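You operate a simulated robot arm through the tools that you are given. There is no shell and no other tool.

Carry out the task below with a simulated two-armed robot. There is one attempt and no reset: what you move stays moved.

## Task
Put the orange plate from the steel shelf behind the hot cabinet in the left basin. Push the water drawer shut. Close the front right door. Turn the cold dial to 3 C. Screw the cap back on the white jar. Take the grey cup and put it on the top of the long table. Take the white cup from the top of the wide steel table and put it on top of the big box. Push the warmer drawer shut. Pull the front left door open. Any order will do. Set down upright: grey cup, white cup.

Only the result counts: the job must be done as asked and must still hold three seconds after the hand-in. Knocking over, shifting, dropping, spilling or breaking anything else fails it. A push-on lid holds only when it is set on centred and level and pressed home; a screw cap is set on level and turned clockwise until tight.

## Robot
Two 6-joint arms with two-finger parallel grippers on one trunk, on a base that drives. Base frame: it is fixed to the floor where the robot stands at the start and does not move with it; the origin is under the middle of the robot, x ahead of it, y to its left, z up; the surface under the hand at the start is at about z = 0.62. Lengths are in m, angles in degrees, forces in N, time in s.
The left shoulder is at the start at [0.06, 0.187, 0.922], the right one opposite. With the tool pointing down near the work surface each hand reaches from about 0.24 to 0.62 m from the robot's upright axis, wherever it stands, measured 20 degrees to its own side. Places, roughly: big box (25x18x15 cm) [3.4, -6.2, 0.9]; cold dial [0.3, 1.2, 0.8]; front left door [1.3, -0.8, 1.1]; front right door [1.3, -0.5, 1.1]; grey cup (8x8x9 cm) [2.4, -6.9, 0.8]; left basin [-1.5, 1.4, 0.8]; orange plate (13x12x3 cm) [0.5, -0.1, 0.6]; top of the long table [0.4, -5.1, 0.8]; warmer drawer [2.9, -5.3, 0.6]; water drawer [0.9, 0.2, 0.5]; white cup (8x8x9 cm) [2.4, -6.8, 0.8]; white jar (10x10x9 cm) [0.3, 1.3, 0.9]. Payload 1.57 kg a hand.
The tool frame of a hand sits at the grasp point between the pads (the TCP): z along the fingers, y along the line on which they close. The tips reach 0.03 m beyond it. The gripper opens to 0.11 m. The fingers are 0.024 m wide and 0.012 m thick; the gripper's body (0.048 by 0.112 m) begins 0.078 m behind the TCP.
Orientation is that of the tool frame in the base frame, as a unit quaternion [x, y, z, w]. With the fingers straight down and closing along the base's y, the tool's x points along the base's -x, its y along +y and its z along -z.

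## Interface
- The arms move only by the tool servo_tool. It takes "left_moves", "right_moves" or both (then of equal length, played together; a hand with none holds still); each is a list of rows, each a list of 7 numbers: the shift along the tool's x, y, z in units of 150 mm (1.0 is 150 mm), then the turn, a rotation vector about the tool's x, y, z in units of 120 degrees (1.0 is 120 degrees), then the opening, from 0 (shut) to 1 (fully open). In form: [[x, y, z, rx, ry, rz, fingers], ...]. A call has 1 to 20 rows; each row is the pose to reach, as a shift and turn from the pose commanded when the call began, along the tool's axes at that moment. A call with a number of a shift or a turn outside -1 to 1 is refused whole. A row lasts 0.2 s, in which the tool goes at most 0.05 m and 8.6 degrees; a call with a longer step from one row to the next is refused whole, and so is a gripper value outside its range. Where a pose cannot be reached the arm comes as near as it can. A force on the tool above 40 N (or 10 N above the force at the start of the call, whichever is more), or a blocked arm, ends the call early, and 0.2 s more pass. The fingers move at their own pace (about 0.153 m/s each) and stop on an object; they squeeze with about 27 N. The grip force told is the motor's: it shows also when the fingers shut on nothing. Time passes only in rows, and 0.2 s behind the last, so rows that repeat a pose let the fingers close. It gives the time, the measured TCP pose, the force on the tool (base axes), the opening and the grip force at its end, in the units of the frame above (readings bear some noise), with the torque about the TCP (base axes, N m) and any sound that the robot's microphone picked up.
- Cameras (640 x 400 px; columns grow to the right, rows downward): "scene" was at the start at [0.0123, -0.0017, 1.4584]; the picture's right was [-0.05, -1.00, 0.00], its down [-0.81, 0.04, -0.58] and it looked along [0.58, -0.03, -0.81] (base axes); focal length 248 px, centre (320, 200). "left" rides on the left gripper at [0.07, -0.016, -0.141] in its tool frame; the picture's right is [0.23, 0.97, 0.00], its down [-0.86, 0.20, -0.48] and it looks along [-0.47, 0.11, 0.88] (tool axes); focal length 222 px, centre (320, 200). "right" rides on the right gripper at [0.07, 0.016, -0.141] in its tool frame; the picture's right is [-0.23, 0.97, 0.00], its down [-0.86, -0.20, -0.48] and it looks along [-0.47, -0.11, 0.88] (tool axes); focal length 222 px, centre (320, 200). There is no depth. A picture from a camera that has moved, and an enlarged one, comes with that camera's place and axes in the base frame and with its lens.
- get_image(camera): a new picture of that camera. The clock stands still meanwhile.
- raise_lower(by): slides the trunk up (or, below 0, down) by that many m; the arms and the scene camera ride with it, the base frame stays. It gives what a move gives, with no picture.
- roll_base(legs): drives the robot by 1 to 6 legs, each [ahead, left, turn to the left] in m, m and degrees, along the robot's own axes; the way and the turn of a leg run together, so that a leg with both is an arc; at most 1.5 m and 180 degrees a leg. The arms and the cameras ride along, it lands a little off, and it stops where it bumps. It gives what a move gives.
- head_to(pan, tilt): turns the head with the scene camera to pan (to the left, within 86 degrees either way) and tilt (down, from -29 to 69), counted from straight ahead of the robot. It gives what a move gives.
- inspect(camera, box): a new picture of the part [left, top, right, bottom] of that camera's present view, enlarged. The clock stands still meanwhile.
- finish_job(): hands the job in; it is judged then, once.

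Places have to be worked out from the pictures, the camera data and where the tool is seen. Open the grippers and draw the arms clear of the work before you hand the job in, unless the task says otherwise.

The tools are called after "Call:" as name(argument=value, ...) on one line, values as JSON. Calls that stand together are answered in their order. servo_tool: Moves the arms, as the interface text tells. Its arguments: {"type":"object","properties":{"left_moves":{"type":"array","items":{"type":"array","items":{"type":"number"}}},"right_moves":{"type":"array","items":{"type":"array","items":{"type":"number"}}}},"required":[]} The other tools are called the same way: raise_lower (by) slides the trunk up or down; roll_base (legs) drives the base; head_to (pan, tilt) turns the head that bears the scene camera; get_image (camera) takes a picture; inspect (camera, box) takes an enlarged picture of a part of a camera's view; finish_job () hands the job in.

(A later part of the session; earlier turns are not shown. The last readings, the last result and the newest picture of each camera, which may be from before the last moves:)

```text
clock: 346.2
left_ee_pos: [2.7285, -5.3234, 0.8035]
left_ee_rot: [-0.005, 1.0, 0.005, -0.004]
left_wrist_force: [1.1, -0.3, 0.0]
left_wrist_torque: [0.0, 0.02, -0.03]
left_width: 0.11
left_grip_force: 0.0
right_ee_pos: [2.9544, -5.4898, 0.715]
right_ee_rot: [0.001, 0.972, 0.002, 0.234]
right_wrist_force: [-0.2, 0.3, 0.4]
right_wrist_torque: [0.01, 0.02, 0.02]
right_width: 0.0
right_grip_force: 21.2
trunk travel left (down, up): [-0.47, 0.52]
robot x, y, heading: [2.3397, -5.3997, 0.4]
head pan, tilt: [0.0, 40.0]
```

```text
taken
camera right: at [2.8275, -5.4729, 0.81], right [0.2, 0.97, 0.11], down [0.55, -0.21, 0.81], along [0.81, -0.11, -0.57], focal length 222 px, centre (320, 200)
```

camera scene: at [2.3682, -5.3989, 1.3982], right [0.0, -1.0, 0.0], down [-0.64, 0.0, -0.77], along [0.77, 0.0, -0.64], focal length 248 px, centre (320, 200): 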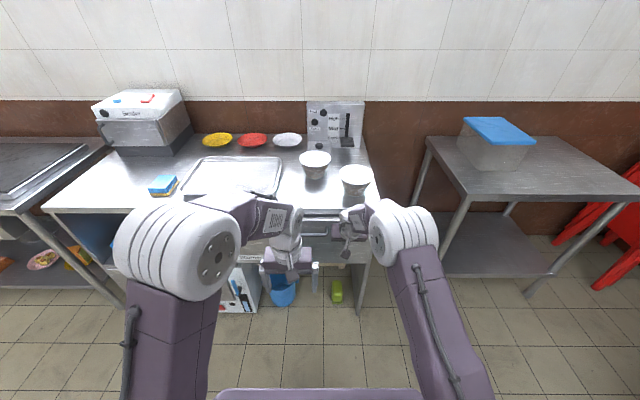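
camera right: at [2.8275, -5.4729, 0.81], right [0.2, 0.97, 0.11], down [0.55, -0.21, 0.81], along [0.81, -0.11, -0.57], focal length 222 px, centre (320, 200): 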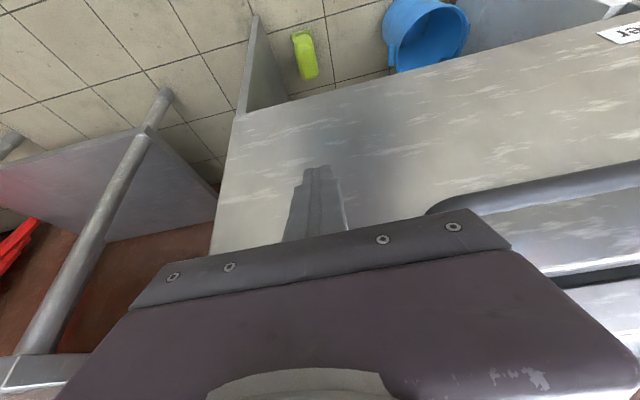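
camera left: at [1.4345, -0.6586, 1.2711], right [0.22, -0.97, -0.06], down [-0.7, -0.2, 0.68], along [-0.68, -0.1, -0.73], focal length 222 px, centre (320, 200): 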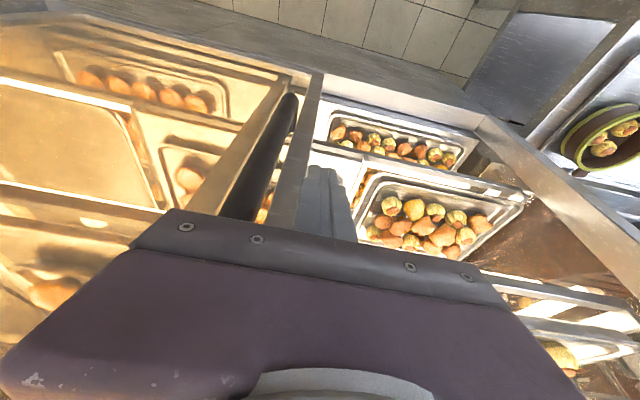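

The drawer follows. To feel the end stop, I pull the hand back 6 cm, drive 9 cm closer and push again by servo.

Call:
servo_tool(right_moves=[[0.12, 0, -0.06, 0, 0, 0, 0], [0.24, 0, -0.12, 0, 0, 0, 0], [0.36, 0, -0.18, 0, 0, 0, 0]])

Call:
roll_base(legs=[[0.08, 0, 0]])

Call:
servo_tool(right_moves=[[-0.06, 0, 0.03, 0, 0, 0, 0], [-0.12, 0, 0.06, 0, 0, 0, 0], [-0.18, 0, 0.09, 0, 0, 0, 0], [-0.24, 0, 0.12, 0, 0, 0, 0], [-0.3, 0, 0.15, 0, 0, 0, 0], [-0.36, 0, 0.18, 0, 0, 0, 0]])

Call:
get_image(camera="right")

Call:
get_image(camera="scene")

```text
clock: 347.0
left_ee_pos: [2.7283, -5.3233, 0.8036]
left_ee_rot: [-0.005, 1.0, 0.005, -0.003]
left_wrist_force: [0.6, 0.2, -0.1]
left_wrist_torque: [0.04, 0.0, -0.02]
left_width: 0.1102
left_grip_force: 0.0
right_ee_pos: [2.893, -5.4891, 0.7152]
right_ee_rot: [0.002, 0.972, 0.004, 0.233]
right_wrist_force: [0.3, -0.3, 0.6]
right_wrist_torque: [0.02, -0.04, 0.01]
right_width: 0.0
right_grip_force: 21.1
trunk travel left (down, up): [-0.47, 0.52]
robot x, y, heading: [2.3417, -5.4, 0.1]
head pan, tilt: [0.0, 40.0]
```

```text
clock: 348.1
left_ee_pos: [2.8089, -5.3226, 0.8034]
left_ee_rot: [-0.005, 1.0, 0.005, -0.003]
left_wrist_force: [0.2, -0.3, 0.6]
left_wrist_torque: [-0.02, 0.04, 0.03]
left_width: 0.1101
left_grip_force: 0.0
right_ee_pos: [2.9743, -5.4891, 0.7142]
right_ee_rot: [0.002, 0.972, 0.002, 0.233]
right_wrist_force: [0.4, 0.1, -0.1]
right_wrist_torque: [0.0, 0.01, -0.01]
right_width: 0.0
right_grip_force: 21.0
trunk travel left (down, up): [-0.47, 0.52]
robot x, y, heading: [2.4231, -5.4035, 0.2]
head pan, tilt: [0.0, 40.0]
```

```text
clock: 348.8
left_ee_pos: [2.8048, -5.3228, 0.805]
left_ee_rot: [-0.005, 1.0, 0.005, -0.003]
left_wrist_force: [-0.2, 0.9, 0.2]
left_wrist_torque: [-0.02, 0.05, 0.01]
left_width: 0.1101
left_grip_force: 0.0
right_ee_pos: [2.9864, -5.4903, 0.7096]
right_ee_rot: [0.001, 0.975, -0.002, 0.222]
right_wrist_force: [-23.4, 3.4, 8.5]
right_wrist_torque: [0.09, 0.37, 0.1]
right_width: 0.0003
right_grip_force: 21.0
trunk travel left (down, up): [-0.47, 0.52]
robot x, y, heading: [2.4201, -5.405, 0.1]
head pan, tilt: [0.0, 40.0]
stopped in row 3 (right hand): the force on the tool passed its limit at 50 N (the readings are from after the stop); the commanded pose is now the measured one
```

```text
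taken
camera right: at [2.8621, -5.4722, 0.8072], right [0.21, 0.97, 0.1], down [0.56, -0.2, 0.8], along [0.8, -0.11, -0.59], focal length 222 px, centre (320, 200)
```

right: 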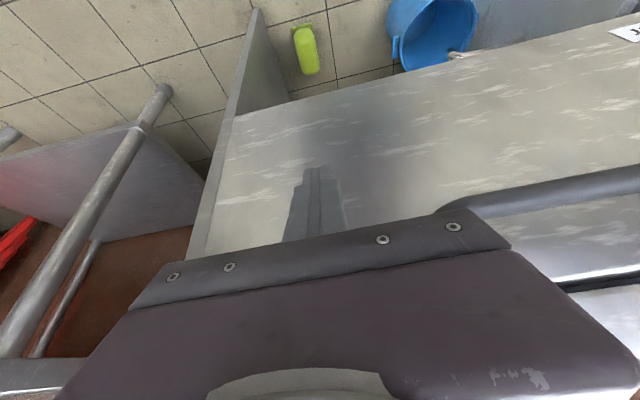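

```text
taken
camera scene: at [2.4435, -5.3982, 1.3985], right [0.0, -1.0, 0.0], down [-0.64, 0.0, -0.77], along [0.77, 0.0, -0.64], focal length 248 px, centre (320, 200)
```

scene: 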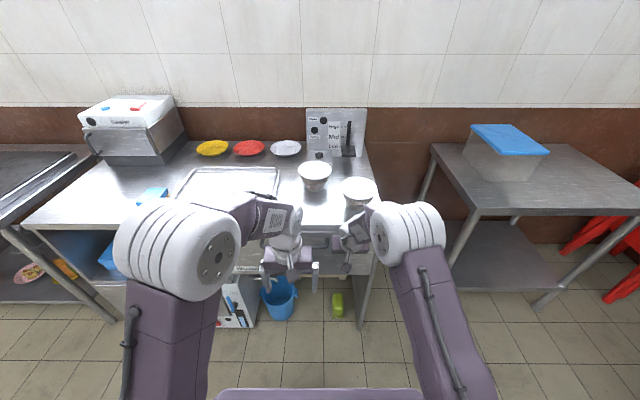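

It stopped hard at x≈3.0, flush with the table's side. I back away and check the drawer.

Call:
servo_tool(right_moves=[[0.15, 0, -0.08, 0, 0, 0, 0], [0.35, 0, -0.18, 0, 0, 0, 0], [0.5, 0, -0.25, 0, 0, 0, 0]])

Call:
roll_base(legs=[[-0.4, 0, 0]])

Call:
servo_tool(left_moves=[[0, 0.25, 0, 0, 0, 0, 1], [0, 0.5, 0, 0, 0, 0, 1], [0, 0.75, 0, 0, 0, 0, 1], [0, 1.0, 0, 0, 0, 0, 1]], right_moves=[[0.1, -0.15, 0, 0, 0.05, 0, 1], [0.2, -0.3, 0, 0, 0.1, 0, 1], [0.2, -0.45, 0, 0, 0.15, 0, 1], [0.2, -0.6, 0, 0, 0.215, 0, 1]])

Call:
get_image(camera="scene")

```text
clock: 349.6
left_ee_pos: [2.8062, -5.3221, 0.8037]
left_ee_rot: [-0.005, 1.0, 0.006, -0.004]
left_wrist_force: [-0.1, 0.1, 0.0]
left_wrist_torque: [0.0, -0.02, -0.01]
left_width: 0.1101
left_grip_force: 0.1
right_ee_pos: [2.9059, -5.4894, 0.712]
right_ee_rot: [0.0, 0.975, 0.0, 0.224]
right_wrist_force: [-0.3, 0.2, 0.2]
right_wrist_torque: [-0.02, 0.0, -0.01]
right_width: 0.0
right_grip_force: 21.2
trunk travel left (down, up): [-0.47, 0.52]
robot x, y, heading: [2.4201, -5.4001, 0.3]
head pan, tilt: [0.0, 40.0]
```

```text
clock: 352.1
left_ee_pos: [2.4069, -5.3227, 0.803]
left_ee_rot: [-0.008, 1.0, 0.005, -0.004]
left_wrist_force: [0.1, -0.5, 1.0]
left_wrist_torque: [0.01, 0.0, -0.01]
left_width: 0.1102
left_grip_force: 0.0
right_ee_pos: [2.5066, -5.4901, 0.7122]
right_ee_rot: [0.0, 0.974, 0.0, 0.225]
right_wrist_force: [-0.4, 0.2, -0.2]
right_wrist_torque: [0.02, -0.04, -0.04]
right_width: 0.0
right_grip_force: 21.3
trunk travel left (down, up): [-0.47, 0.52]
robot x, y, heading: [2.0238, -5.4054, 0.5]
head pan, tilt: [0.0, 40.0]
```

```text
clock: 353.1
left_ee_pos: [2.4055, -5.1774, 0.8056]
left_ee_rot: [-0.007, 1.0, 0.007, -0.004]
left_wrist_force: [0.4, -0.8, 0.6]
left_wrist_torque: [0.06, -0.01, 0.01]
left_width: 0.1101
left_grip_force: 0.1
right_ee_pos: [2.4444, -5.6363, 0.6637]
right_ee_rot: [-0.008, 0.998, -0.044, 0.032]
right_wrist_force: [0.4, -0.6, -0.2]
right_wrist_torque: [0.1, 0.03, 0.0]
right_width: 0.1102
right_grip_force: 0.1
right hand out of reach, approached as far as the arm can: row 1, 2, 3, 4
trunk travel left (down, up): [-0.47, 0.52]
robot x, y, heading: [2.0217, -5.4028, 0.3]
head pan, tilt: [0.0, 40.0]
```

```text
taken
camera scene: at [2.0476, -5.4064, 1.3982], right [0.01, -1.0, 0.0], down [-0.64, 0.0, -0.77], along [0.77, 0.01, -0.64], focal length 248 px, centre (320, 200)
```

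scene: 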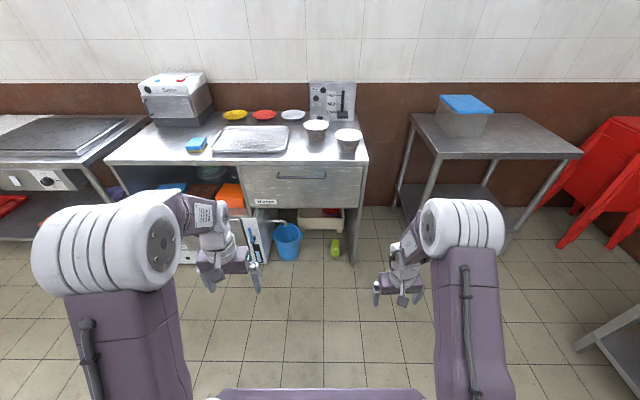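

The warmer drawer is shut flush. Now the cups: I raise the trunk, turn to face the end table and approach.

Call:
raise_lower(by=0.3)

Call:
roll_base(legs=[[0, 0, -90.3], [0.55, 0.2, 0]])

Call:
head_to(pan=10, tilt=40)

Call:
get_image(camera="scene")

```text
clock: 356.1
left_ee_pos: [2.4048, -5.1727, 1.1046]
left_ee_rot: [-0.007, 1.0, 0.005, -0.003]
left_wrist_force: [0.6, 0.1, -0.3]
left_wrist_torque: [-0.01, 0.0, 0.01]
left_width: 0.1099
left_grip_force: 0.0
right_ee_pos: [2.4431, -5.6334, 0.965]
right_ee_rot: [-0.008, 0.998, -0.047, 0.032]
right_wrist_force: [-0.4, 0.3, 0.2]
right_wrist_torque: [0.01, -0.02, -0.01]
right_width: 0.1098
right_grip_force: 0.1
trunk travel left (down, up): [-0.77, 0.22]
robot x, y, heading: [2.0222, -5.4093, 0.5]
head pan, tilt: [0.0, 40.0]
```

```text
clock: 363.2
left_ee_pos: [2.4506, -6.3444, 1.1061]
left_ee_rot: [0.705, 0.709, 0.006, 0.001]
left_wrist_force: [0.1, -0.1, -0.6]
left_wrist_torque: [-0.02, 0.02, -0.02]
left_width: 0.1099
left_grip_force: 0.0
right_ee_pos: [1.9903, -6.3772, 0.9661]
right_ee_rot: [0.703, 0.709, -0.057, -0.01]
right_wrist_force: [0.4, -0.6, 1.0]
right_wrist_torque: [-0.02, 0.02, -0.03]
right_width: 0.1096
right_grip_force: 0.1
trunk travel left (down, up): [-0.77, 0.22]
robot x, y, heading: [2.2255, -5.9595, -90.1]
head pan, tilt: [0.0, 40.0]
```

```text
clock: 364.0
left_ee_pos: [2.4514, -6.3446, 1.1054]
left_ee_rot: [0.705, 0.71, 0.006, 0.001]
left_wrist_force: [-0.7, -0.2, -0.2]
left_wrist_torque: [0.03, 0.01, -0.01]
left_width: 0.1099
left_grip_force: 0.1
right_ee_pos: [1.9902, -6.3786, 0.9645]
right_ee_rot: [0.703, 0.709, -0.057, -0.01]
right_wrist_force: [-0.7, 0.4, -0.3]
right_wrist_torque: [0.02, 0.01, 0.0]
right_width: 0.1101
right_grip_force: 0.1
trunk travel left (down, up): [-0.77, 0.22]
robot x, y, heading: [2.2238, -5.9572, -90.2]
head pan, tilt: [10.0, 40.0]
```

```text
taken
camera scene: at [2.2393, -5.9816, 1.6982], right [-0.98, -0.17, 0.0], down [-0.11, 0.63, -0.77], along [0.13, -0.75, -0.64], focal length 248 px, centre (320, 200)
```

scene: 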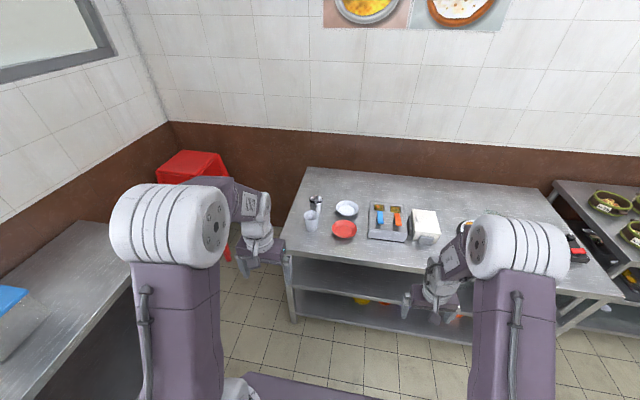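

I zoom in on the cups.

Call:
inspect(camera="scene", box=[280, 180, 380, 260])

Call:
get_image(camera="left")

```text
5.00 times, centred on (330, 220) of scene
camera zoom: at [2.2393, -5.9816, 1.6982], right [-0.98, -0.17, 0.0], down [-0.11, 0.63, -0.77], along [0.13, -0.75, -0.64], focal length 1242 px, centre (270, 100)
```

zoom: 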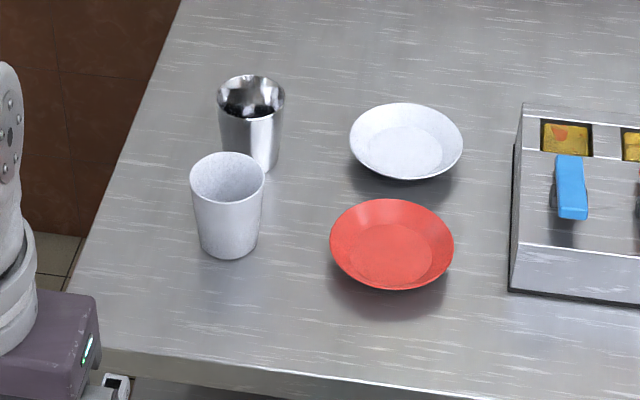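

```text
taken
camera left: at [2.4326, -6.276, 1.2469], right [0.97, 0.23, 0.01], down [0.2, -0.86, 0.47], along [0.12, -0.46, -0.88], focal length 222 px, centre (320, 200)
```

left: 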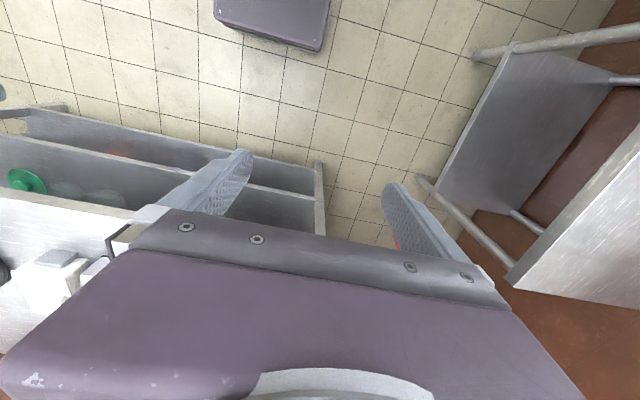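

White cup at about (2.424, −6.815), steel-grey cup at (2.424, −6.934), table top z≈0.80. I raise the right hand clear, then drive up so the left hand can reach.

Call:
servo_tool(right_moves=[[0.1, 0, -0.25, 0, 0, 0, 1], [0.2, 0, -0.5, 0, 0, 0, 1], [0.3, 0, -0.75, 0, 0, 0, 1], [0.4, 0, -1.0, 0, 0, 0, 1]])

Call:
roll_base(legs=[[0.34, 0, 0]])

Call:
head_to(pan=15, tilt=55)

Call:
get_image(camera="scene")

Call:
get_image(camera="left")

```text
clock: 365.0
left_ee_pos: [2.4516, -6.3424, 1.1067]
left_ee_rot: [0.705, 0.71, 0.004, 0.002]
left_wrist_force: [-0.3, 0.7, 0.0]
left_wrist_torque: [-0.06, -0.02, -0.01]
left_width: 0.1097
left_grip_force: 0.2
right_ee_pos: [1.9768, -6.2941, 1.0837]
right_ee_rot: [0.701, 0.709, -0.08, -0.023]
right_wrist_force: [0.0, 0.3, -0.2]
right_wrist_torque: [-0.04, 0.01, -0.05]
right_width: 0.1099
right_grip_force: 0.0
right hand out of reach, approached as far as the arm can: row 2, 3, 4
trunk travel left (down, up): [-0.77, 0.22]
robot x, y, heading: [2.2244, -5.9577, -90.1]
head pan, tilt: [10.0, 40.0]
```

```text
clock: 367.2
left_ee_pos: [2.4493, -6.6839, 1.1058]
left_ee_rot: [0.706, 0.708, 0.006, 0.002]
left_wrist_force: [-0.3, 0.0, -0.4]
left_wrist_torque: [0.0, -0.02, -0.02]
left_width: 0.1099
left_grip_force: 0.2
right_ee_pos: [1.9745, -6.6351, 1.0834]
right_ee_rot: [0.703, 0.707, -0.079, -0.024]
right_wrist_force: [0.0, -0.9, 0.3]
right_wrist_torque: [0.03, 0.03, 0.02]
right_width: 0.1099
right_grip_force: 0.0
trunk travel left (down, up): [-0.77, 0.22]
robot x, y, heading: [2.2247, -6.2986, -90.2]
head pan, tilt: [10.0, 40.0]
```

```text
clock: 367.9
left_ee_pos: [2.4489, -6.6857, 1.1046]
left_ee_rot: [0.706, 0.708, 0.006, 0.001]
left_wrist_force: [1.0, -0.4, -0.1]
left_wrist_torque: [-0.01, -0.03, 0.0]
left_width: 0.1101
left_grip_force: 0.1
right_ee_pos: [1.9754, -6.6361, 1.0824]
right_ee_rot: [0.702, 0.707, -0.078, -0.024]
right_wrist_force: [0.3, -0.3, -0.8]
right_wrist_torque: [0.0, 0.02, 0.0]
right_width: 0.1099
right_grip_force: 0.0
trunk travel left (down, up): [-0.77, 0.22]
robot x, y, heading: [2.2226, -6.298, -90.3]
head pan, tilt: [15.0, 55.0]
```

```text
taken
camera scene: at [2.2423, -6.3076, 1.6776], right [-0.97, -0.26, 0.0], down [-0.21, 0.79, -0.57], along [0.15, -0.55, -0.82], focal length 248 px, centre (320, 200)
```

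scene: 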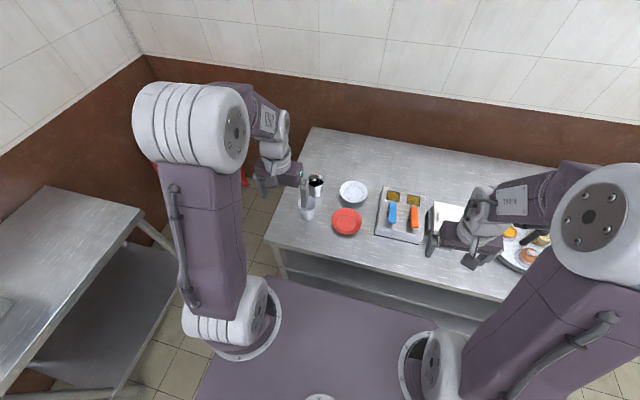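

```text
taken
camera left: at [2.4308, -6.6166, 1.2469], right [0.97, 0.23, 0.01], down [0.2, -0.86, 0.47], along [0.12, -0.46, -0.88], focal length 222 px, centre (320, 200)
```

left: 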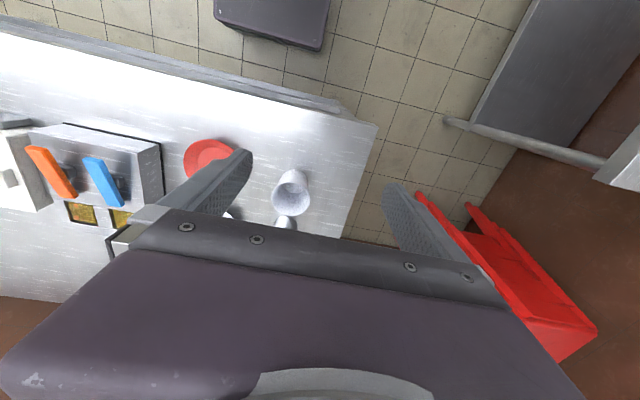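

The left camera also puts the white cup at (2.424, −6.80). I move the left hand over it.

Call:
servo_tool(left_moves=[[-0.21, -0.042, 0, 0, 0, 0, 1], [-0.42, -0.085, 0, 0, 0, 0, 1], [-0.63, -0.127, 0, 0, 0, 0, 1], [-0.82, -0.169, 0.1, 0, 0, 0, 1], [-0.82, -0.169, 0.4, 0, 0, 0, 1]])

Call:
get_image(camera="left")

Call:
inspect(camera="scene", box=[240, 140, 400, 260])

```text
clock: 369.1
left_ee_pos: [2.425, -6.8088, 1.0421]
left_ee_rot: [0.706, 0.708, 0.006, 0.001]
left_wrist_force: [0.6, 0.6, 0.2]
left_wrist_torque: [0.03, 0.0, -0.01]
left_width: 0.1099
left_grip_force: 0.1
right_ee_pos: [1.9749, -6.637, 1.0833]
right_ee_rot: [0.703, 0.707, -0.078, -0.025]
right_wrist_force: [-0.7, 0.0, 0.4]
right_wrist_torque: [0.0, 0.0, -0.01]
right_width: 0.1101
right_grip_force: 0.0
trunk travel left (down, up): [-0.77, 0.22]
robot x, y, heading: [2.2207, -6.2984, -90.3]
head pan, tilt: [15.0, 55.0]
```

```text
taken
camera left: at [2.4069, -6.7399, 1.1848], right [0.97, 0.23, 0.01], down [0.2, -0.86, 0.47], along [0.12, -0.46, -0.88], focal length 222 px, centre (320, 200)
```

left: 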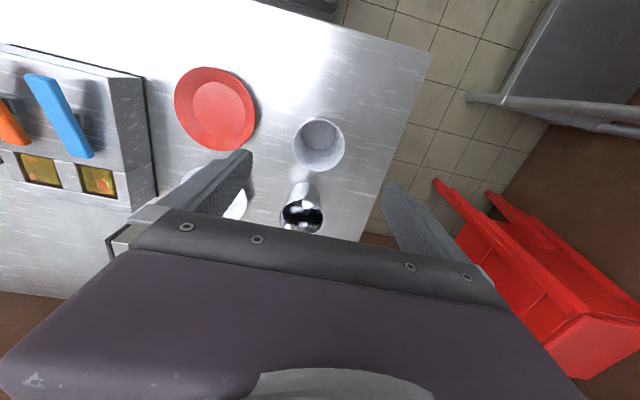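

```text
3.33 times, centred on (320, 200) of scene
camera zoom: at [2.2429, -6.3077, 1.6776], right [-0.97, -0.26, 0.0], down [-0.21, 0.79, -0.57], along [0.15, -0.55, -0.82], focal length 828 px, centre (320, 200)
```

zoom: 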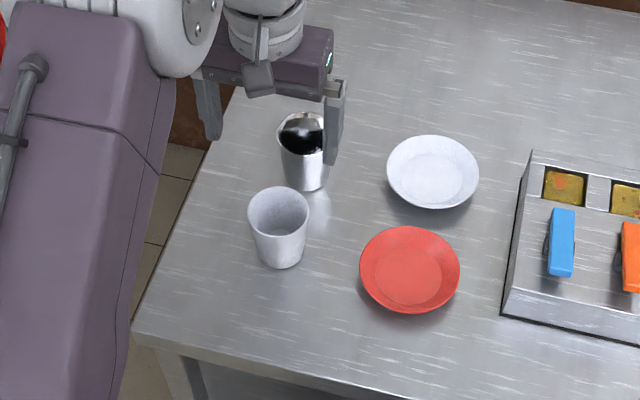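

The cup is centred under the hand within 4 mm. I descend around it to TCP z≈0.87 (rim at 0.89).

Call:
servo_tool(left_moves=[[-0.023, 0, 0.3, 0, 0, 0, 1], [-0.023, 0, 0.6, 0, 0, 0, 1], [-0.023, 0, 0.9, 0, 0, 0, 1]])

Call:
servo_tool(left_moves=[[0, 0, 0.12, 0, 0, 0, 1], [0, 0, 0.245, 0, 0, 0, 1], [0, 0, 0.245, 0, 0, 0, 1]])

Call:
get_image(camera="left")

Call:
inspect(camera="scene", box=[240, 140, 400, 260])

```text
clock: 369.9
left_ee_pos: [2.4261, -6.8095, 0.9064]
left_ee_rot: [0.706, 0.709, 0.006, 0.001]
left_wrist_force: [0.3, -1.1, 1.5]
left_wrist_torque: [-0.01, 0.02, 0.01]
left_width: 0.11
left_grip_force: 0.0
right_ee_pos: [1.9755, -6.6363, 1.083]
right_ee_rot: [0.702, 0.708, -0.079, -0.025]
right_wrist_force: [0.2, 0.0, -0.2]
right_wrist_torque: [0.05, 0.01, -0.01]
right_width: 0.11
right_grip_force: 0.1
trunk travel left (down, up): [-0.77, 0.22]
robot x, y, heading: [2.2208, -6.2991, -90.1]
head pan, tilt: [15.0, 55.0]
```

```text
clock: 370.8
left_ee_pos: [2.4251, -6.8086, 0.872]
left_ee_rot: [0.706, 0.709, 0.007, 0.001]
left_wrist_force: [-0.2, 0.4, 0.1]
left_wrist_torque: [0.02, 0.01, 0.01]
left_width: 0.11
left_grip_force: 0.0
right_ee_pos: [1.9755, -6.6366, 1.0831]
right_ee_rot: [0.702, 0.707, -0.079, -0.024]
right_wrist_force: [-0.1, 0.6, 0.0]
right_wrist_torque: [0.03, 0.01, 0.01]
right_width: 0.11
right_grip_force: 0.1
trunk travel left (down, up): [-0.77, 0.22]
robot x, y, heading: [2.2221, -6.2994, -90.1]
head pan, tilt: [15.0, 55.0]
```

```text
taken
camera left: at [2.4075, -6.7404, 1.0135], right [0.97, 0.23, 0.01], down [0.2, -0.86, 0.48], along [0.12, -0.46, -0.88], focal length 222 px, centre (320, 200)
```

left: 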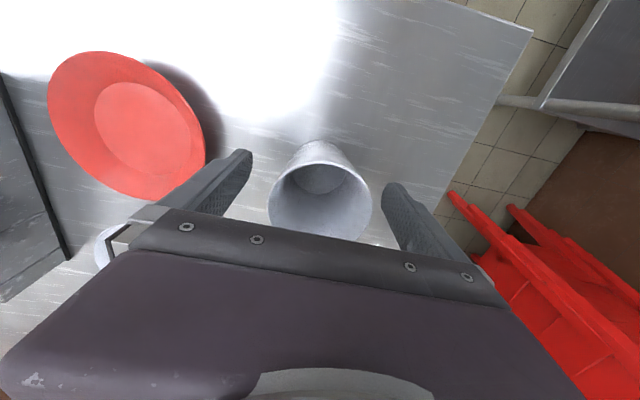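

```text
3.33 times, centred on (320, 200) of scene
camera zoom: at [2.2421, -6.3062, 1.6776], right [-0.97, -0.26, 0.0], down [-0.21, 0.79, -0.57], along [0.15, -0.55, -0.82], focal length 828 px, centre (320, 200)
```

zoom: 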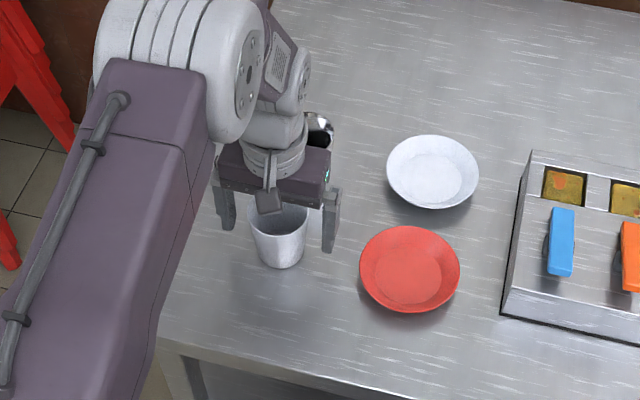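

The cup sits centred between the fingers. I close the gripper.

Call:
servo_tool(left_moves=[[0, 0, 0, 0, 0, 0, 0.7], [0, 0, 0, 0, 0, 0, 0.4], [0, 0, 0, 0, 0, 0, 0.3], [0, 0, 0, 0, 0, 0, 0.3]])

Call:
servo_tool(left_moves=[[0, 0, -0.1, 0, 0, 0, 0.3], [0, 0, -0.25, 0, 0, 0, 0.3], [0, 0, -0.5, 0, 0, 0, 0.3], [0, 0, -0.75, 0, 0, 0, 0.3], [0, 0, -1.0, 0, 0, 0, 0.3]])

Call:
get_image(camera="left")

Call:
inspect(camera="scene", box=[240, 140, 400, 260])

```text
clock: 371.8
left_ee_pos: [2.4267, -6.8086, 0.872]
left_ee_rot: [0.706, 0.708, 0.006, 0.001]
left_wrist_force: [-0.5, -0.3, 0.5]
left_wrist_torque: [-0.01, -0.01, 0.01]
left_width: 0.0731
left_grip_force: 27.3
right_ee_pos: [1.9777, -6.6362, 1.0814]
right_ee_rot: [0.702, 0.707, -0.079, -0.025]
right_wrist_force: [0.0, -1.3, -0.4]
right_wrist_torque: [-0.04, 0.02, 0.01]
right_width: 0.1102
right_grip_force: 0.1
trunk travel left (down, up): [-0.77, 0.22]
robot x, y, heading: [2.2238, -6.2998, -90.2]
head pan, tilt: [15.0, 55.0]
```

```text
clock: 372.9
left_ee_pos: [2.4253, -6.8099, 1.0233]
left_ee_rot: [0.706, 0.708, 0.006, 0.001]
left_wrist_force: [0.4, -0.4, 0.2]
left_wrist_torque: [0.0, 0.02, -0.02]
left_width: 0.0734
left_grip_force: 27.2
right_ee_pos: [1.9752, -6.6352, 1.0838]
right_ee_rot: [0.702, 0.707, -0.08, -0.025]
right_wrist_force: [0.4, -0.5, -0.6]
right_wrist_torque: [0.0, -0.07, -0.02]
right_width: 0.1101
right_grip_force: 0.1
trunk travel left (down, up): [-0.77, 0.22]
robot x, y, heading: [2.221, -6.3007, -90.1]
head pan, tilt: [15.0, 55.0]
```

```text
taken
camera left: at [2.4067, -6.7405, 1.1649], right [0.97, 0.23, 0.01], down [0.2, -0.86, 0.47], along [0.12, -0.46, -0.88], focal length 222 px, centre (320, 200)
```

left: 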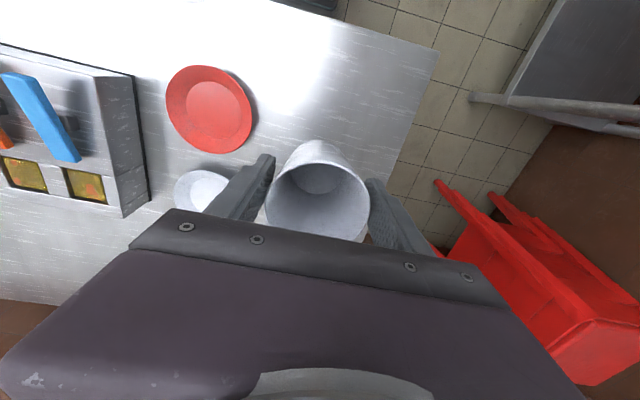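

```text
3.33 times, centred on (320, 200) of scene
camera zoom: at [2.2421, -6.3057, 1.6775], right [-0.97, -0.26, 0.0], down [-0.21, 0.79, -0.57], along [0.15, -0.55, -0.82], focal length 828 px, centre (320, 200)
```

zoom: 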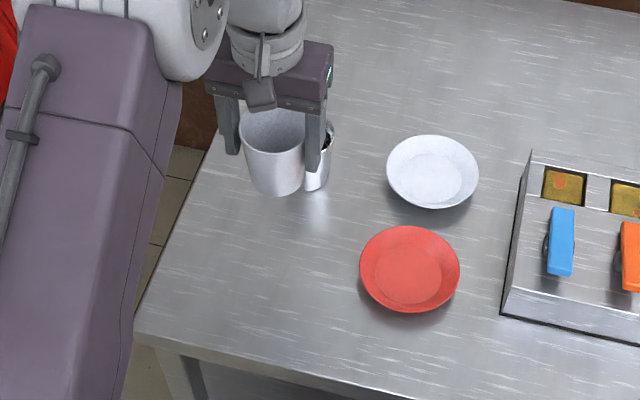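

White cup held upright. I raise the trunk, back off, turn toward the corner table with the big box and approach it.

Call:
raise_lower(by=0.14)

Call:
roll_base(legs=[[-0.35, 0, 0], [0, 0, 90], [0.3, 0, 0], [0, -0.3, 0]])

Call:
head_to(pan=5, tilt=45)

Call:
get_image(camera="scene")

Call:
get_image(camera="left")

```text
clock: 374.6
left_ee_pos: [2.4246, -6.8103, 1.1624]
left_ee_rot: [0.706, 0.708, 0.006, 0.001]
left_wrist_force: [-0.2, -0.7, 0.2]
left_wrist_torque: [-0.02, 0.02, 0.02]
left_width: 0.0734
left_grip_force: 27.2
right_ee_pos: [1.9755, -6.637, 1.2231]
right_ee_rot: [0.702, 0.707, -0.079, -0.024]
right_wrist_force: [-0.7, -0.4, -0.5]
right_wrist_torque: [-0.02, -0.03, 0.02]
right_width: 0.1102
right_grip_force: 0.0
trunk travel left (down, up): [-0.91, 0.08]
robot x, y, heading: [2.2214, -6.2962, -90.3]
head pan, tilt: [15.0, 55.0]
```

```text
clock: 384.0
left_ee_pos: [3.0395, -6.0291, 1.1626]
left_ee_rot: [-0.012, 1.0, 0.004, -0.003]
left_wrist_force: [0.0, -0.4, -0.4]
left_wrist_torque: [-0.07, 0.01, 0.01]
left_width: 0.0733
left_grip_force: 26.7
right_ee_pos: [2.8748, -6.4822, 1.2245]
right_ee_rot: [-0.014, 0.996, -0.074, 0.038]
right_wrist_force: [0.2, 0.2, -0.2]
right_wrist_torque: [-0.01, 0.01, 0.03]
right_width: 0.11
right_grip_force: 0.1
trunk travel left (down, up): [-0.91, 0.08]
robot x, y, heading: [2.5308, -6.2442, 1.0]
head pan, tilt: [15.0, 55.0]
```

```text
clock: 384.8
left_ee_pos: [3.0396, -6.0317, 1.1616]
left_ee_rot: [-0.011, 1.0, 0.006, -0.004]
left_wrist_force: [0.1, -0.4, -0.6]
left_wrist_torque: [-0.01, 0.01, 0.03]
left_width: 0.0735
left_grip_force: 27.0
right_ee_pos: [2.8742, -6.4853, 1.2242]
right_ee_rot: [-0.014, 0.996, -0.072, 0.04]
right_wrist_force: [0.4, -0.3, 0.0]
right_wrist_torque: [0.02, -0.02, 0.01]
right_width: 0.1101
right_grip_force: 0.1
trunk travel left (down, up): [-0.91, 0.08]
robot x, y, heading: [2.5339, -6.2384, 1.1]
head pan, tilt: [5.0, 45.0]
```

```text
taken
camera scene: at [2.553, -6.2335, 1.8309], right [0.1, -0.99, 0.0], down [-0.7, -0.07, -0.71], along [0.7, 0.07, -0.71], focal length 248 px, centre (320, 200)
```

scene: 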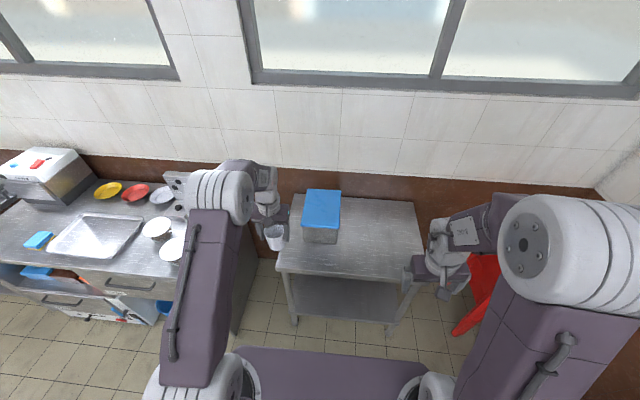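

```text
taken
camera left: at [2.971, -6.0505, 1.3041], right [-0.25, 0.97, 0.01], down [0.85, 0.22, 0.47], along [0.46, 0.13, -0.88], focal length 222 px, centre (320, 200)
```

left: 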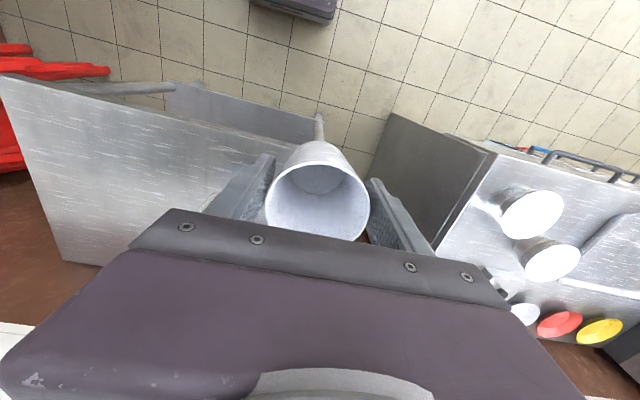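

The box lid is centred at about (3.37, −6.17), top z≈0.947. I drive 26 cm ahead and 6 cm right, then extend the cup over the lid.

Call:
roll_base(legs=[[0.26, -0.06, -1]])

Call:
get_image(camera="scene")

```text
clock: 386.6
left_ee_pos: [3.2975, -6.0955, 1.1638]
left_ee_rot: [-0.005, 1.0, 0.004, -0.003]
left_wrist_force: [-0.4, -0.3, -0.9]
left_wrist_torque: [0.0, -0.03, 0.01]
left_width: 0.0734
left_grip_force: 26.7
right_ee_pos: [3.1259, -6.5454, 1.224]
right_ee_rot: [-0.007, 0.997, -0.072, 0.04]
right_wrist_force: [-0.2, -0.3, 0.9]
right_wrist_torque: [-0.04, 0.01, -0.02]
right_width: 0.11
right_grip_force: 0.1
trunk travel left (down, up): [-0.91, 0.08]
robot x, y, heading: [2.7882, -6.3002, 0.3]
head pan, tilt: [5.0, 45.0]
```

```text
taken
camera scene: at [2.8055, -6.29, 1.831], right [0.09, -1.0, 0.0], down [-0.7, -0.06, -0.71], along [0.71, 0.06, -0.71], focal length 248 px, centre (320, 200)
```

scene: 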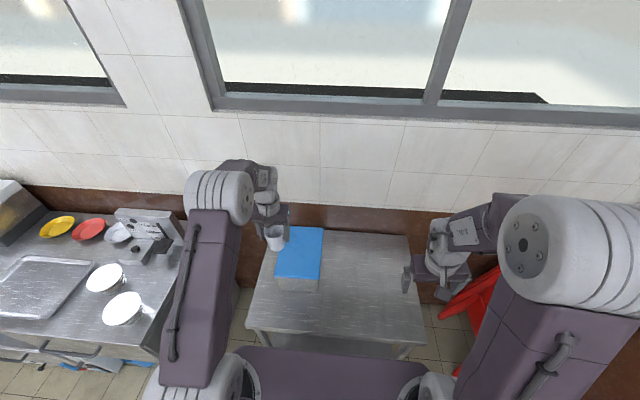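

Lid centre confirmed at (3.37, −6.16). I move the cup over it and start lowering.

Call:
servo_tool(left_moves=[[-0.14, -0.15, 0, 0, 0, 0, 0.3], [-0.28, -0.3, 0, 0, 0, 0, 0.3], [-0.42, -0.443, 0, 0, 0, 0, 0.3], [-0.42, -0.443, 0.2, 0, 0, 0, 0.3], [-0.42, -0.443, 0.4, 0, 0, 0, 0.3]])

Call:
get_image(camera="left")

Call:
inspect(camera="scene", box=[220, 180, 380, 310])

```text
clock: 387.8
left_ee_pos: [3.3607, -6.1611, 1.1014]
left_ee_rot: [-0.005, 1.0, 0.005, -0.003]
left_wrist_force: [-0.2, 0.3, -0.8]
left_wrist_torque: [0.0, 0.01, -0.01]
left_width: 0.0733
left_grip_force: 27.3
right_ee_pos: [3.1272, -6.5477, 1.2243]
right_ee_rot: [-0.007, 0.997, -0.073, 0.039]
right_wrist_force: [0.0, -0.3, -0.4]
right_wrist_torque: [0.0, 0.0, 0.01]
right_width: 0.11
right_grip_force: 0.2
trunk travel left (down, up): [-0.91, 0.08]
robot x, y, heading: [2.7896, -6.3012, 0.2]
head pan, tilt: [5.0, 45.0]
```

```text
taken
camera left: at [3.2919, -6.1793, 1.2432], right [-0.24, 0.97, 0.01], down [0.86, 0.2, 0.48], along [0.46, 0.12, -0.88], focal length 222 px, centre (320, 200)
```

left: 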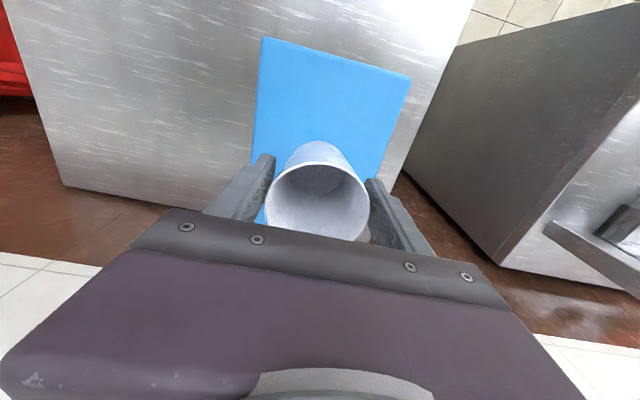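

```text
3.08 times, centred on (300, 245) of scene
camera zoom: at [2.809, -6.2903, 1.831], right [0.09, -1.0, 0.0], down [-0.7, -0.06, -0.71], along [0.7, 0.06, -0.71], focal length 764 px, centre (382, 62)
```

zoom: 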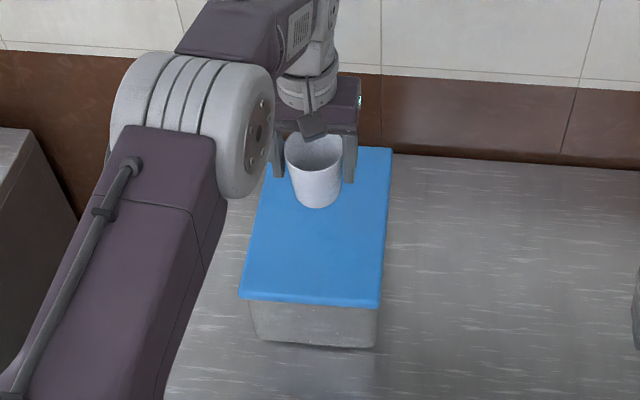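

Cup is well over the lid (y −6.25…−6.08). I lower in small steps until it touches.

Call:
servo_tool(left_moves=[[-0.1, 0, 0.12, 0, 0, 0, 0.3], [-0.1, 0, 0.25, 0, 0, 0, 0.3], [-0.1, 0, 0.38, 0, 0, 0, 0.3], [-0.1, 0, 0.44, 0, 0, 0, 0.3], [-0.1, 0, 0.47, 0, 0, 0, 0.3], [-0.1, 0, 0.47, 0, 0, 0, 0.3]])

Call:
inspect(camera="scene", box=[220, 180, 380, 310])

```text
clock: 389.2
left_ee_pos: [3.3742, -6.1602, 1.0315]
left_ee_rot: [-0.005, 1.0, 0.005, -0.003]
left_wrist_force: [0.1, 0.4, -1.5]
left_wrist_torque: [0.0, 0.0, -0.01]
left_width: 0.0733
left_grip_force: 27.0
right_ee_pos: [3.1282, -6.5478, 1.2232]
right_ee_rot: [-0.008, 0.997, -0.073, 0.039]
right_wrist_force: [-0.1, 0.0, -0.6]
right_wrist_torque: [-0.01, 0.04, -0.02]
right_width: 0.1102
right_grip_force: 0.0
trunk travel left (down, up): [-0.91, 0.08]
robot x, y, heading: [2.7903, -6.3015, -0.1]
head pan, tilt: [5.0, 45.0]
```

```text
3.08 times, centred on (300, 245) of scene
camera zoom: at [2.809, -6.2911, 1.831], right [0.09, -1.0, 0.0], down [-0.7, -0.06, -0.71], along [0.7, 0.06, -0.71], focal length 764 px, centre (382, 62)
```

zoom: 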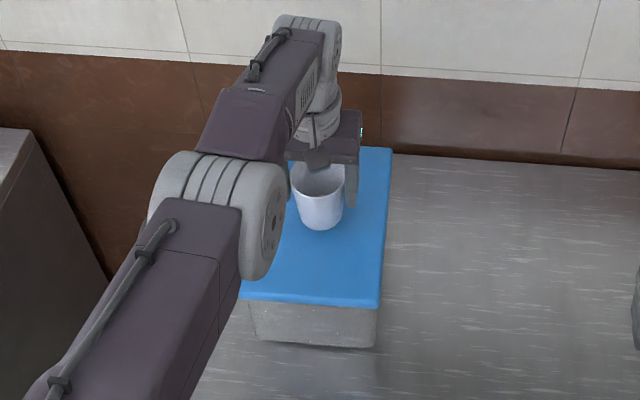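

Almost there; I continue in 3 mm steps.

Call:
servo_tool(left_moves=[[0, 0, 0.02, 0, 0, 0, 0.3], [0, 0, 0.04, 0, 0, 0, 0.3], [0, 0, 0.06, 0, 0, 0, 0.3], [0, 0, 0.06, 0, 0, 0, 0.3]])

```text
clock: 390.2
left_ee_pos: [3.3723, -6.1581, 1.0228]
left_ee_rot: [-0.005, 1.0, 0.006, -0.004]
left_wrist_force: [-0.4, 0.2, -0.1]
left_wrist_torque: [-0.03, -0.01, -0.01]
left_width: 0.0734
left_grip_force: 26.9
left hand out of reach, approached as far as the arm can: row 2, 3, 4
right_ee_pos: [3.1279, -6.5475, 1.2237]
right_ee_rot: [-0.007, 0.997, -0.073, 0.038]
right_wrist_force: [-0.2, -0.2, -0.4]
right_wrist_torque: [0.0, 0.01, -0.02]
right_width: 0.11
right_grip_force: 0.2
trunk travel left (down, up): [-0.91, 0.08]
robot x, y, heading: [2.7884, -6.3022, 0.1]
head pan, tilt: [5.0, 45.0]
```

The arm is at its reach limit, so I lower the rest with the trunk in small amounts.

Call:
raise_lower(by=-0.004)

Call:
raise_lower(by=-0.004)

```text
clock: 390.8
left_ee_pos: [3.3725, -6.1598, 1.0186]
left_ee_rot: [-0.005, 1.0, 0.006, -0.003]
left_wrist_force: [-1.2, -0.2, 8.3]
left_wrist_torque: [-0.08, 0.01, -0.01]
left_width: 0.0735
left_grip_force: 26.9
right_ee_pos: [3.1266, -6.5486, 1.2191]
right_ee_rot: [-0.007, 0.997, -0.072, 0.039]
right_wrist_force: [0.3, -0.6, -0.3]
right_wrist_torque: [0.02, 0.02, 0.03]
right_width: 0.1099
right_grip_force: 0.1
trunk travel left (down, up): [-0.906, 0.084]
robot x, y, heading: [2.7898, -6.2994, 0.2]
head pan, tilt: [5.0, 45.0]
```

```text
clock: 391.3
left_ee_pos: [3.3724, -6.1602, 1.0154]
left_ee_rot: [-0.005, 1.0, 0.004, -0.001]
left_wrist_force: [0.9, 2.2, 22.8]
left_wrist_torque: [0.03, -0.19, 0.04]
left_width: 0.074
left_grip_force: 27.4
right_ee_pos: [3.1262, -6.5467, 1.2169]
right_ee_rot: [-0.006, 0.996, -0.073, 0.039]
right_wrist_force: [-0.3, -0.1, 0.2]
right_wrist_torque: [0.0, 0.03, 0.0]
right_width: 0.1099
right_grip_force: 0.1
trunk travel left (down, up): [-0.902, 0.088]
robot x, y, heading: [2.7873, -6.2978, 0.4]
head pan, tilt: [5.0, 45.0]
```

It's resting on the lid (a bit over-pressed at 23 N). I ease up 3 mm and open the fingers.

Call:
raise_lower(by=0.004)

Call:
servo_tool(left_moves=[[0, 0, 0, 0, 0, 0, 0.7], [0, 0, 0, 0, 0, 0, 0.9], [0, 0, 0, 0, 0, 0, 1], [0, 0, 0, 0, 0, 0, 1]])

Call:
get_image(camera="left")

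```text
clock: 391.8
left_ee_pos: [3.371, -6.1601, 1.0174]
left_ee_rot: [-0.004, 1.0, 0.005, -0.006]
left_wrist_force: [0.8, 0.0, 1.0]
left_wrist_torque: [-0.01, -0.09, 0.0]
left_width: 0.0735
left_grip_force: 26.7
right_ee_pos: [3.128, -6.5465, 1.2193]
right_ee_rot: [-0.007, 0.997, -0.073, 0.039]
right_wrist_force: [-1.5, -0.5, 0.5]
right_wrist_torque: [-0.03, 0.01, -0.01]
right_width: 0.1098
right_grip_force: 0.1
trunk travel left (down, up): [-0.906, 0.084]
robot x, y, heading: [2.7851, -6.2992, 0.2]
head pan, tilt: [5.0, 45.0]
```

```text
clock: 392.8
left_ee_pos: [3.3726, -6.1609, 1.0192]
left_ee_rot: [-0.005, 1.0, 0.006, -0.004]
left_wrist_force: [-0.1, 0.2, 0.4]
left_wrist_torque: [0.03, -0.05, 0.0]
left_width: 0.1102
left_grip_force: 0.1
right_ee_pos: [3.1279, -6.5476, 1.2174]
right_ee_rot: [-0.007, 0.997, -0.072, 0.038]
right_wrist_force: [-0.4, -0.4, -0.6]
right_wrist_torque: [0.01, -0.02, 0.0]
right_width: 0.1099
right_grip_force: 0.0
trunk travel left (down, up): [-0.906, 0.084]
robot x, y, heading: [2.7896, -6.301, 0.4]
head pan, tilt: [5.0, 45.0]
```

```text
taken
camera left: at [3.3039, -6.1779, 1.16], right [-0.24, 0.97, 0.01], down [0.86, 0.2, 0.47], along [0.46, 0.12, -0.88], focal length 222 px, centre (320, 200)
```

left: 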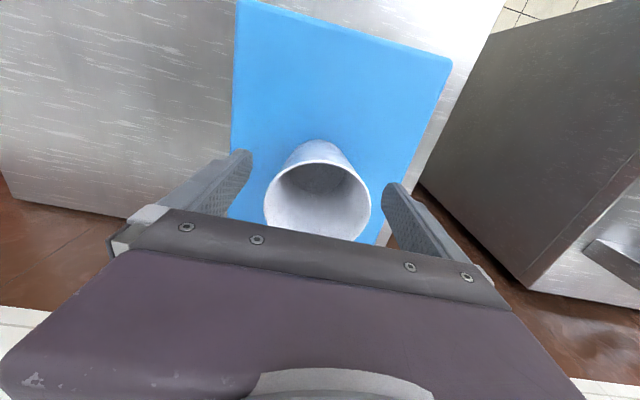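

The cup stands on the lid. I raise the left hand straight up and back away.

Call:
servo_tool(left_moves=[[0, 0, -0.15, 0, 0, 0, 1], [0, 0, -0.3, 0, 0, 0, 1], [0, 0, -0.5, 0, 0, 0, 1], [0, 0, -0.75, 0, 0, 0, 1]])

Call:
roll_base(legs=[[-0.35, 0, 0]])

Call:
get_image(camera="scene")

Call:
inspect(camera="scene", box=[260, 150, 400, 260])

```text
clock: 393.8
left_ee_pos: [3.3724, -6.1617, 1.1338]
left_ee_rot: [-0.004, 1.0, 0.005, -0.004]
left_wrist_force: [0.5, 0.5, 0.9]
left_wrist_torque: [0.03, 0.0, 0.0]
left_width: 0.1099
left_grip_force: 0.1
right_ee_pos: [3.126, -6.5485, 1.2184]
right_ee_rot: [-0.006, 0.997, -0.072, 0.039]
right_wrist_force: [-0.4, 0.3, 0.0]
right_wrist_torque: [-0.02, 0.0, -0.03]
right_width: 0.1102
right_grip_force: 0.0
trunk travel left (down, up): [-0.906, 0.084]
robot x, y, heading: [2.7867, -6.2973, 0.3]
head pan, tilt: [5.0, 45.0]
```

```text
clock: 396.1
left_ee_pos: [3.0271, -6.1608, 1.1284]
left_ee_rot: [-0.006, 1.0, 0.005, -0.005]
left_wrist_force: [0.6, 0.4, -0.4]
left_wrist_torque: [0.0, 0.0, -0.02]
left_width: 0.1103
left_grip_force: 0.0
right_ee_pos: [2.7849, -6.5464, 1.2187]
right_ee_rot: [-0.009, 0.997, -0.073, 0.038]
right_wrist_force: [-1.1, 0.5, 0.7]
right_wrist_torque: [-0.04, 0.02, -0.03]
right_width: 0.1102
right_grip_force: 0.1
trunk travel left (down, up): [-0.906, 0.084]
robot x, y, heading: [2.4439, -6.3021, 0.1]
head pan, tilt: [5.0, 45.0]
```

```text
taken
camera scene: at [2.4663, -6.2925, 1.8269], right [0.09, -1.0, 0.0], down [-0.71, -0.07, -0.71], along [0.7, 0.07, -0.71], focal length 248 px, centre (320, 200)
```

scene: 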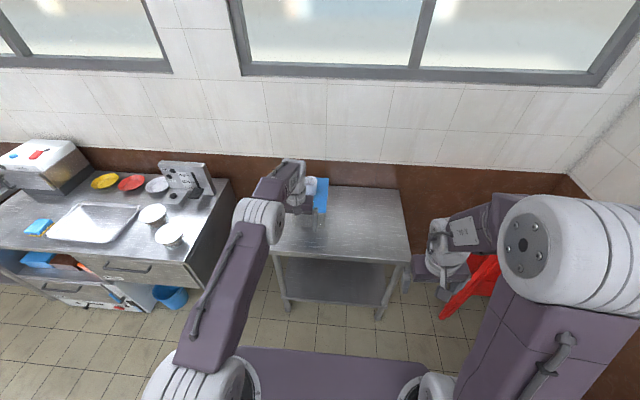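

```text
3.64 times, centred on (330, 205) of scene
camera zoom: at [2.4663, -6.2925, 1.8269], right [0.09, -1.0, 0.0], down [-0.71, -0.07, -0.71], along [0.7, 0.07, -0.71], focal length 903 px, centre (284, 182)
```

zoom: 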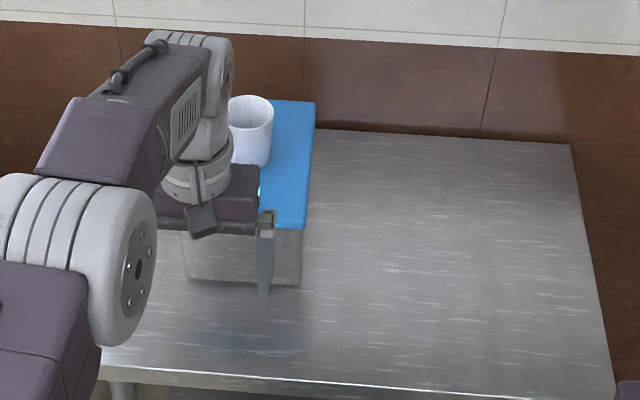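

White cup is upright on the box. Now the grey cup: I turn back to the end table and position for the left hand.

Call:
roll_base(legs=[[-0.12, 0.12, 0], [0, 0, -90], [0.1, 0, 0]])

Call:
head_to(pan=10, tilt=55)

Call:
get_image(camera="scene")

Call:
get_image(camera="left")

```text
clock: 402.1
left_ee_pos: [2.4587, -6.8609, 1.1333]
left_ee_rot: [0.704, 0.711, 0.004, 0.003]
left_wrist_force: [-0.5, 0.0, 0.2]
left_wrist_torque: [-0.02, 0.0, 0.01]
left_width: 0.1099
left_grip_force: 0.0
right_ee_pos: [2.0734, -6.6149, 1.2209]
right_ee_rot: [0.7, 0.709, -0.08, -0.023]
right_wrist_force: [-0.2, 0.5, -0.3]
right_wrist_torque: [-0.04, 0.0, 0.01]
right_width: 0.1099
right_grip_force: 0.0
trunk travel left (down, up): [-0.906, 0.084]
robot x, y, heading: [2.3188, -6.2839, -90.0]
head pan, tilt: [5.0, 45.0]
```

```text
clock: 402.9
left_ee_pos: [2.4594, -6.8652, 1.1318]
left_ee_rot: [0.703, 0.711, 0.006, 0.002]
left_wrist_force: [-0.6, 0.3, 0.7]
left_wrist_torque: [-0.02, -0.02, -0.01]
left_width: 0.1098
left_grip_force: 0.0
right_ee_pos: [2.0741, -6.6194, 1.2189]
right_ee_rot: [0.7, 0.709, -0.078, -0.025]
right_wrist_force: [-0.1, -0.6, -0.5]
right_wrist_torque: [0.03, 0.01, 0.02]
right_width: 0.1099
right_grip_force: 0.0
trunk travel left (down, up): [-0.906, 0.084]
robot x, y, heading: [2.3193, -6.2766, -89.6]
head pan, tilt: [10.0, 55.0]
```

```text
taken
camera scene: at [2.3325, -6.2894, 1.8136], right [-0.98, -0.18, 0.0], down [-0.14, 0.81, -0.57], along [0.1, -0.56, -0.82], focal length 248 px, centre (320, 200)
```

scene: 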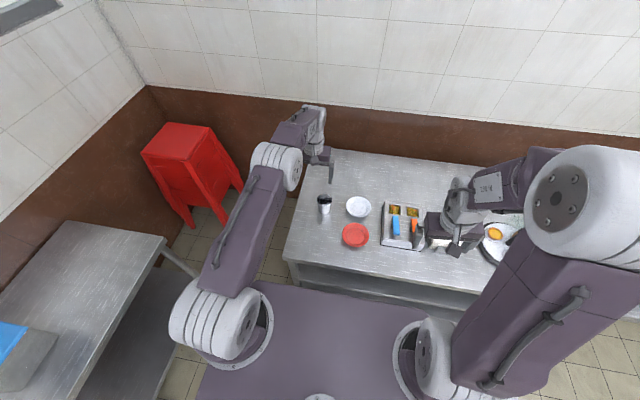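

```text
taken
camera left: at [2.4402, -6.796, 1.273], right [0.97, 0.24, 0.01], down [0.2, -0.86, 0.47], along [0.12, -0.46, -0.88], focal length 222 px, centre (320, 200)
```

left: 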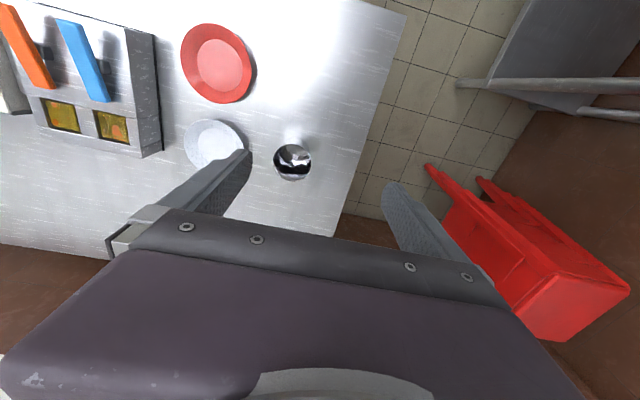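

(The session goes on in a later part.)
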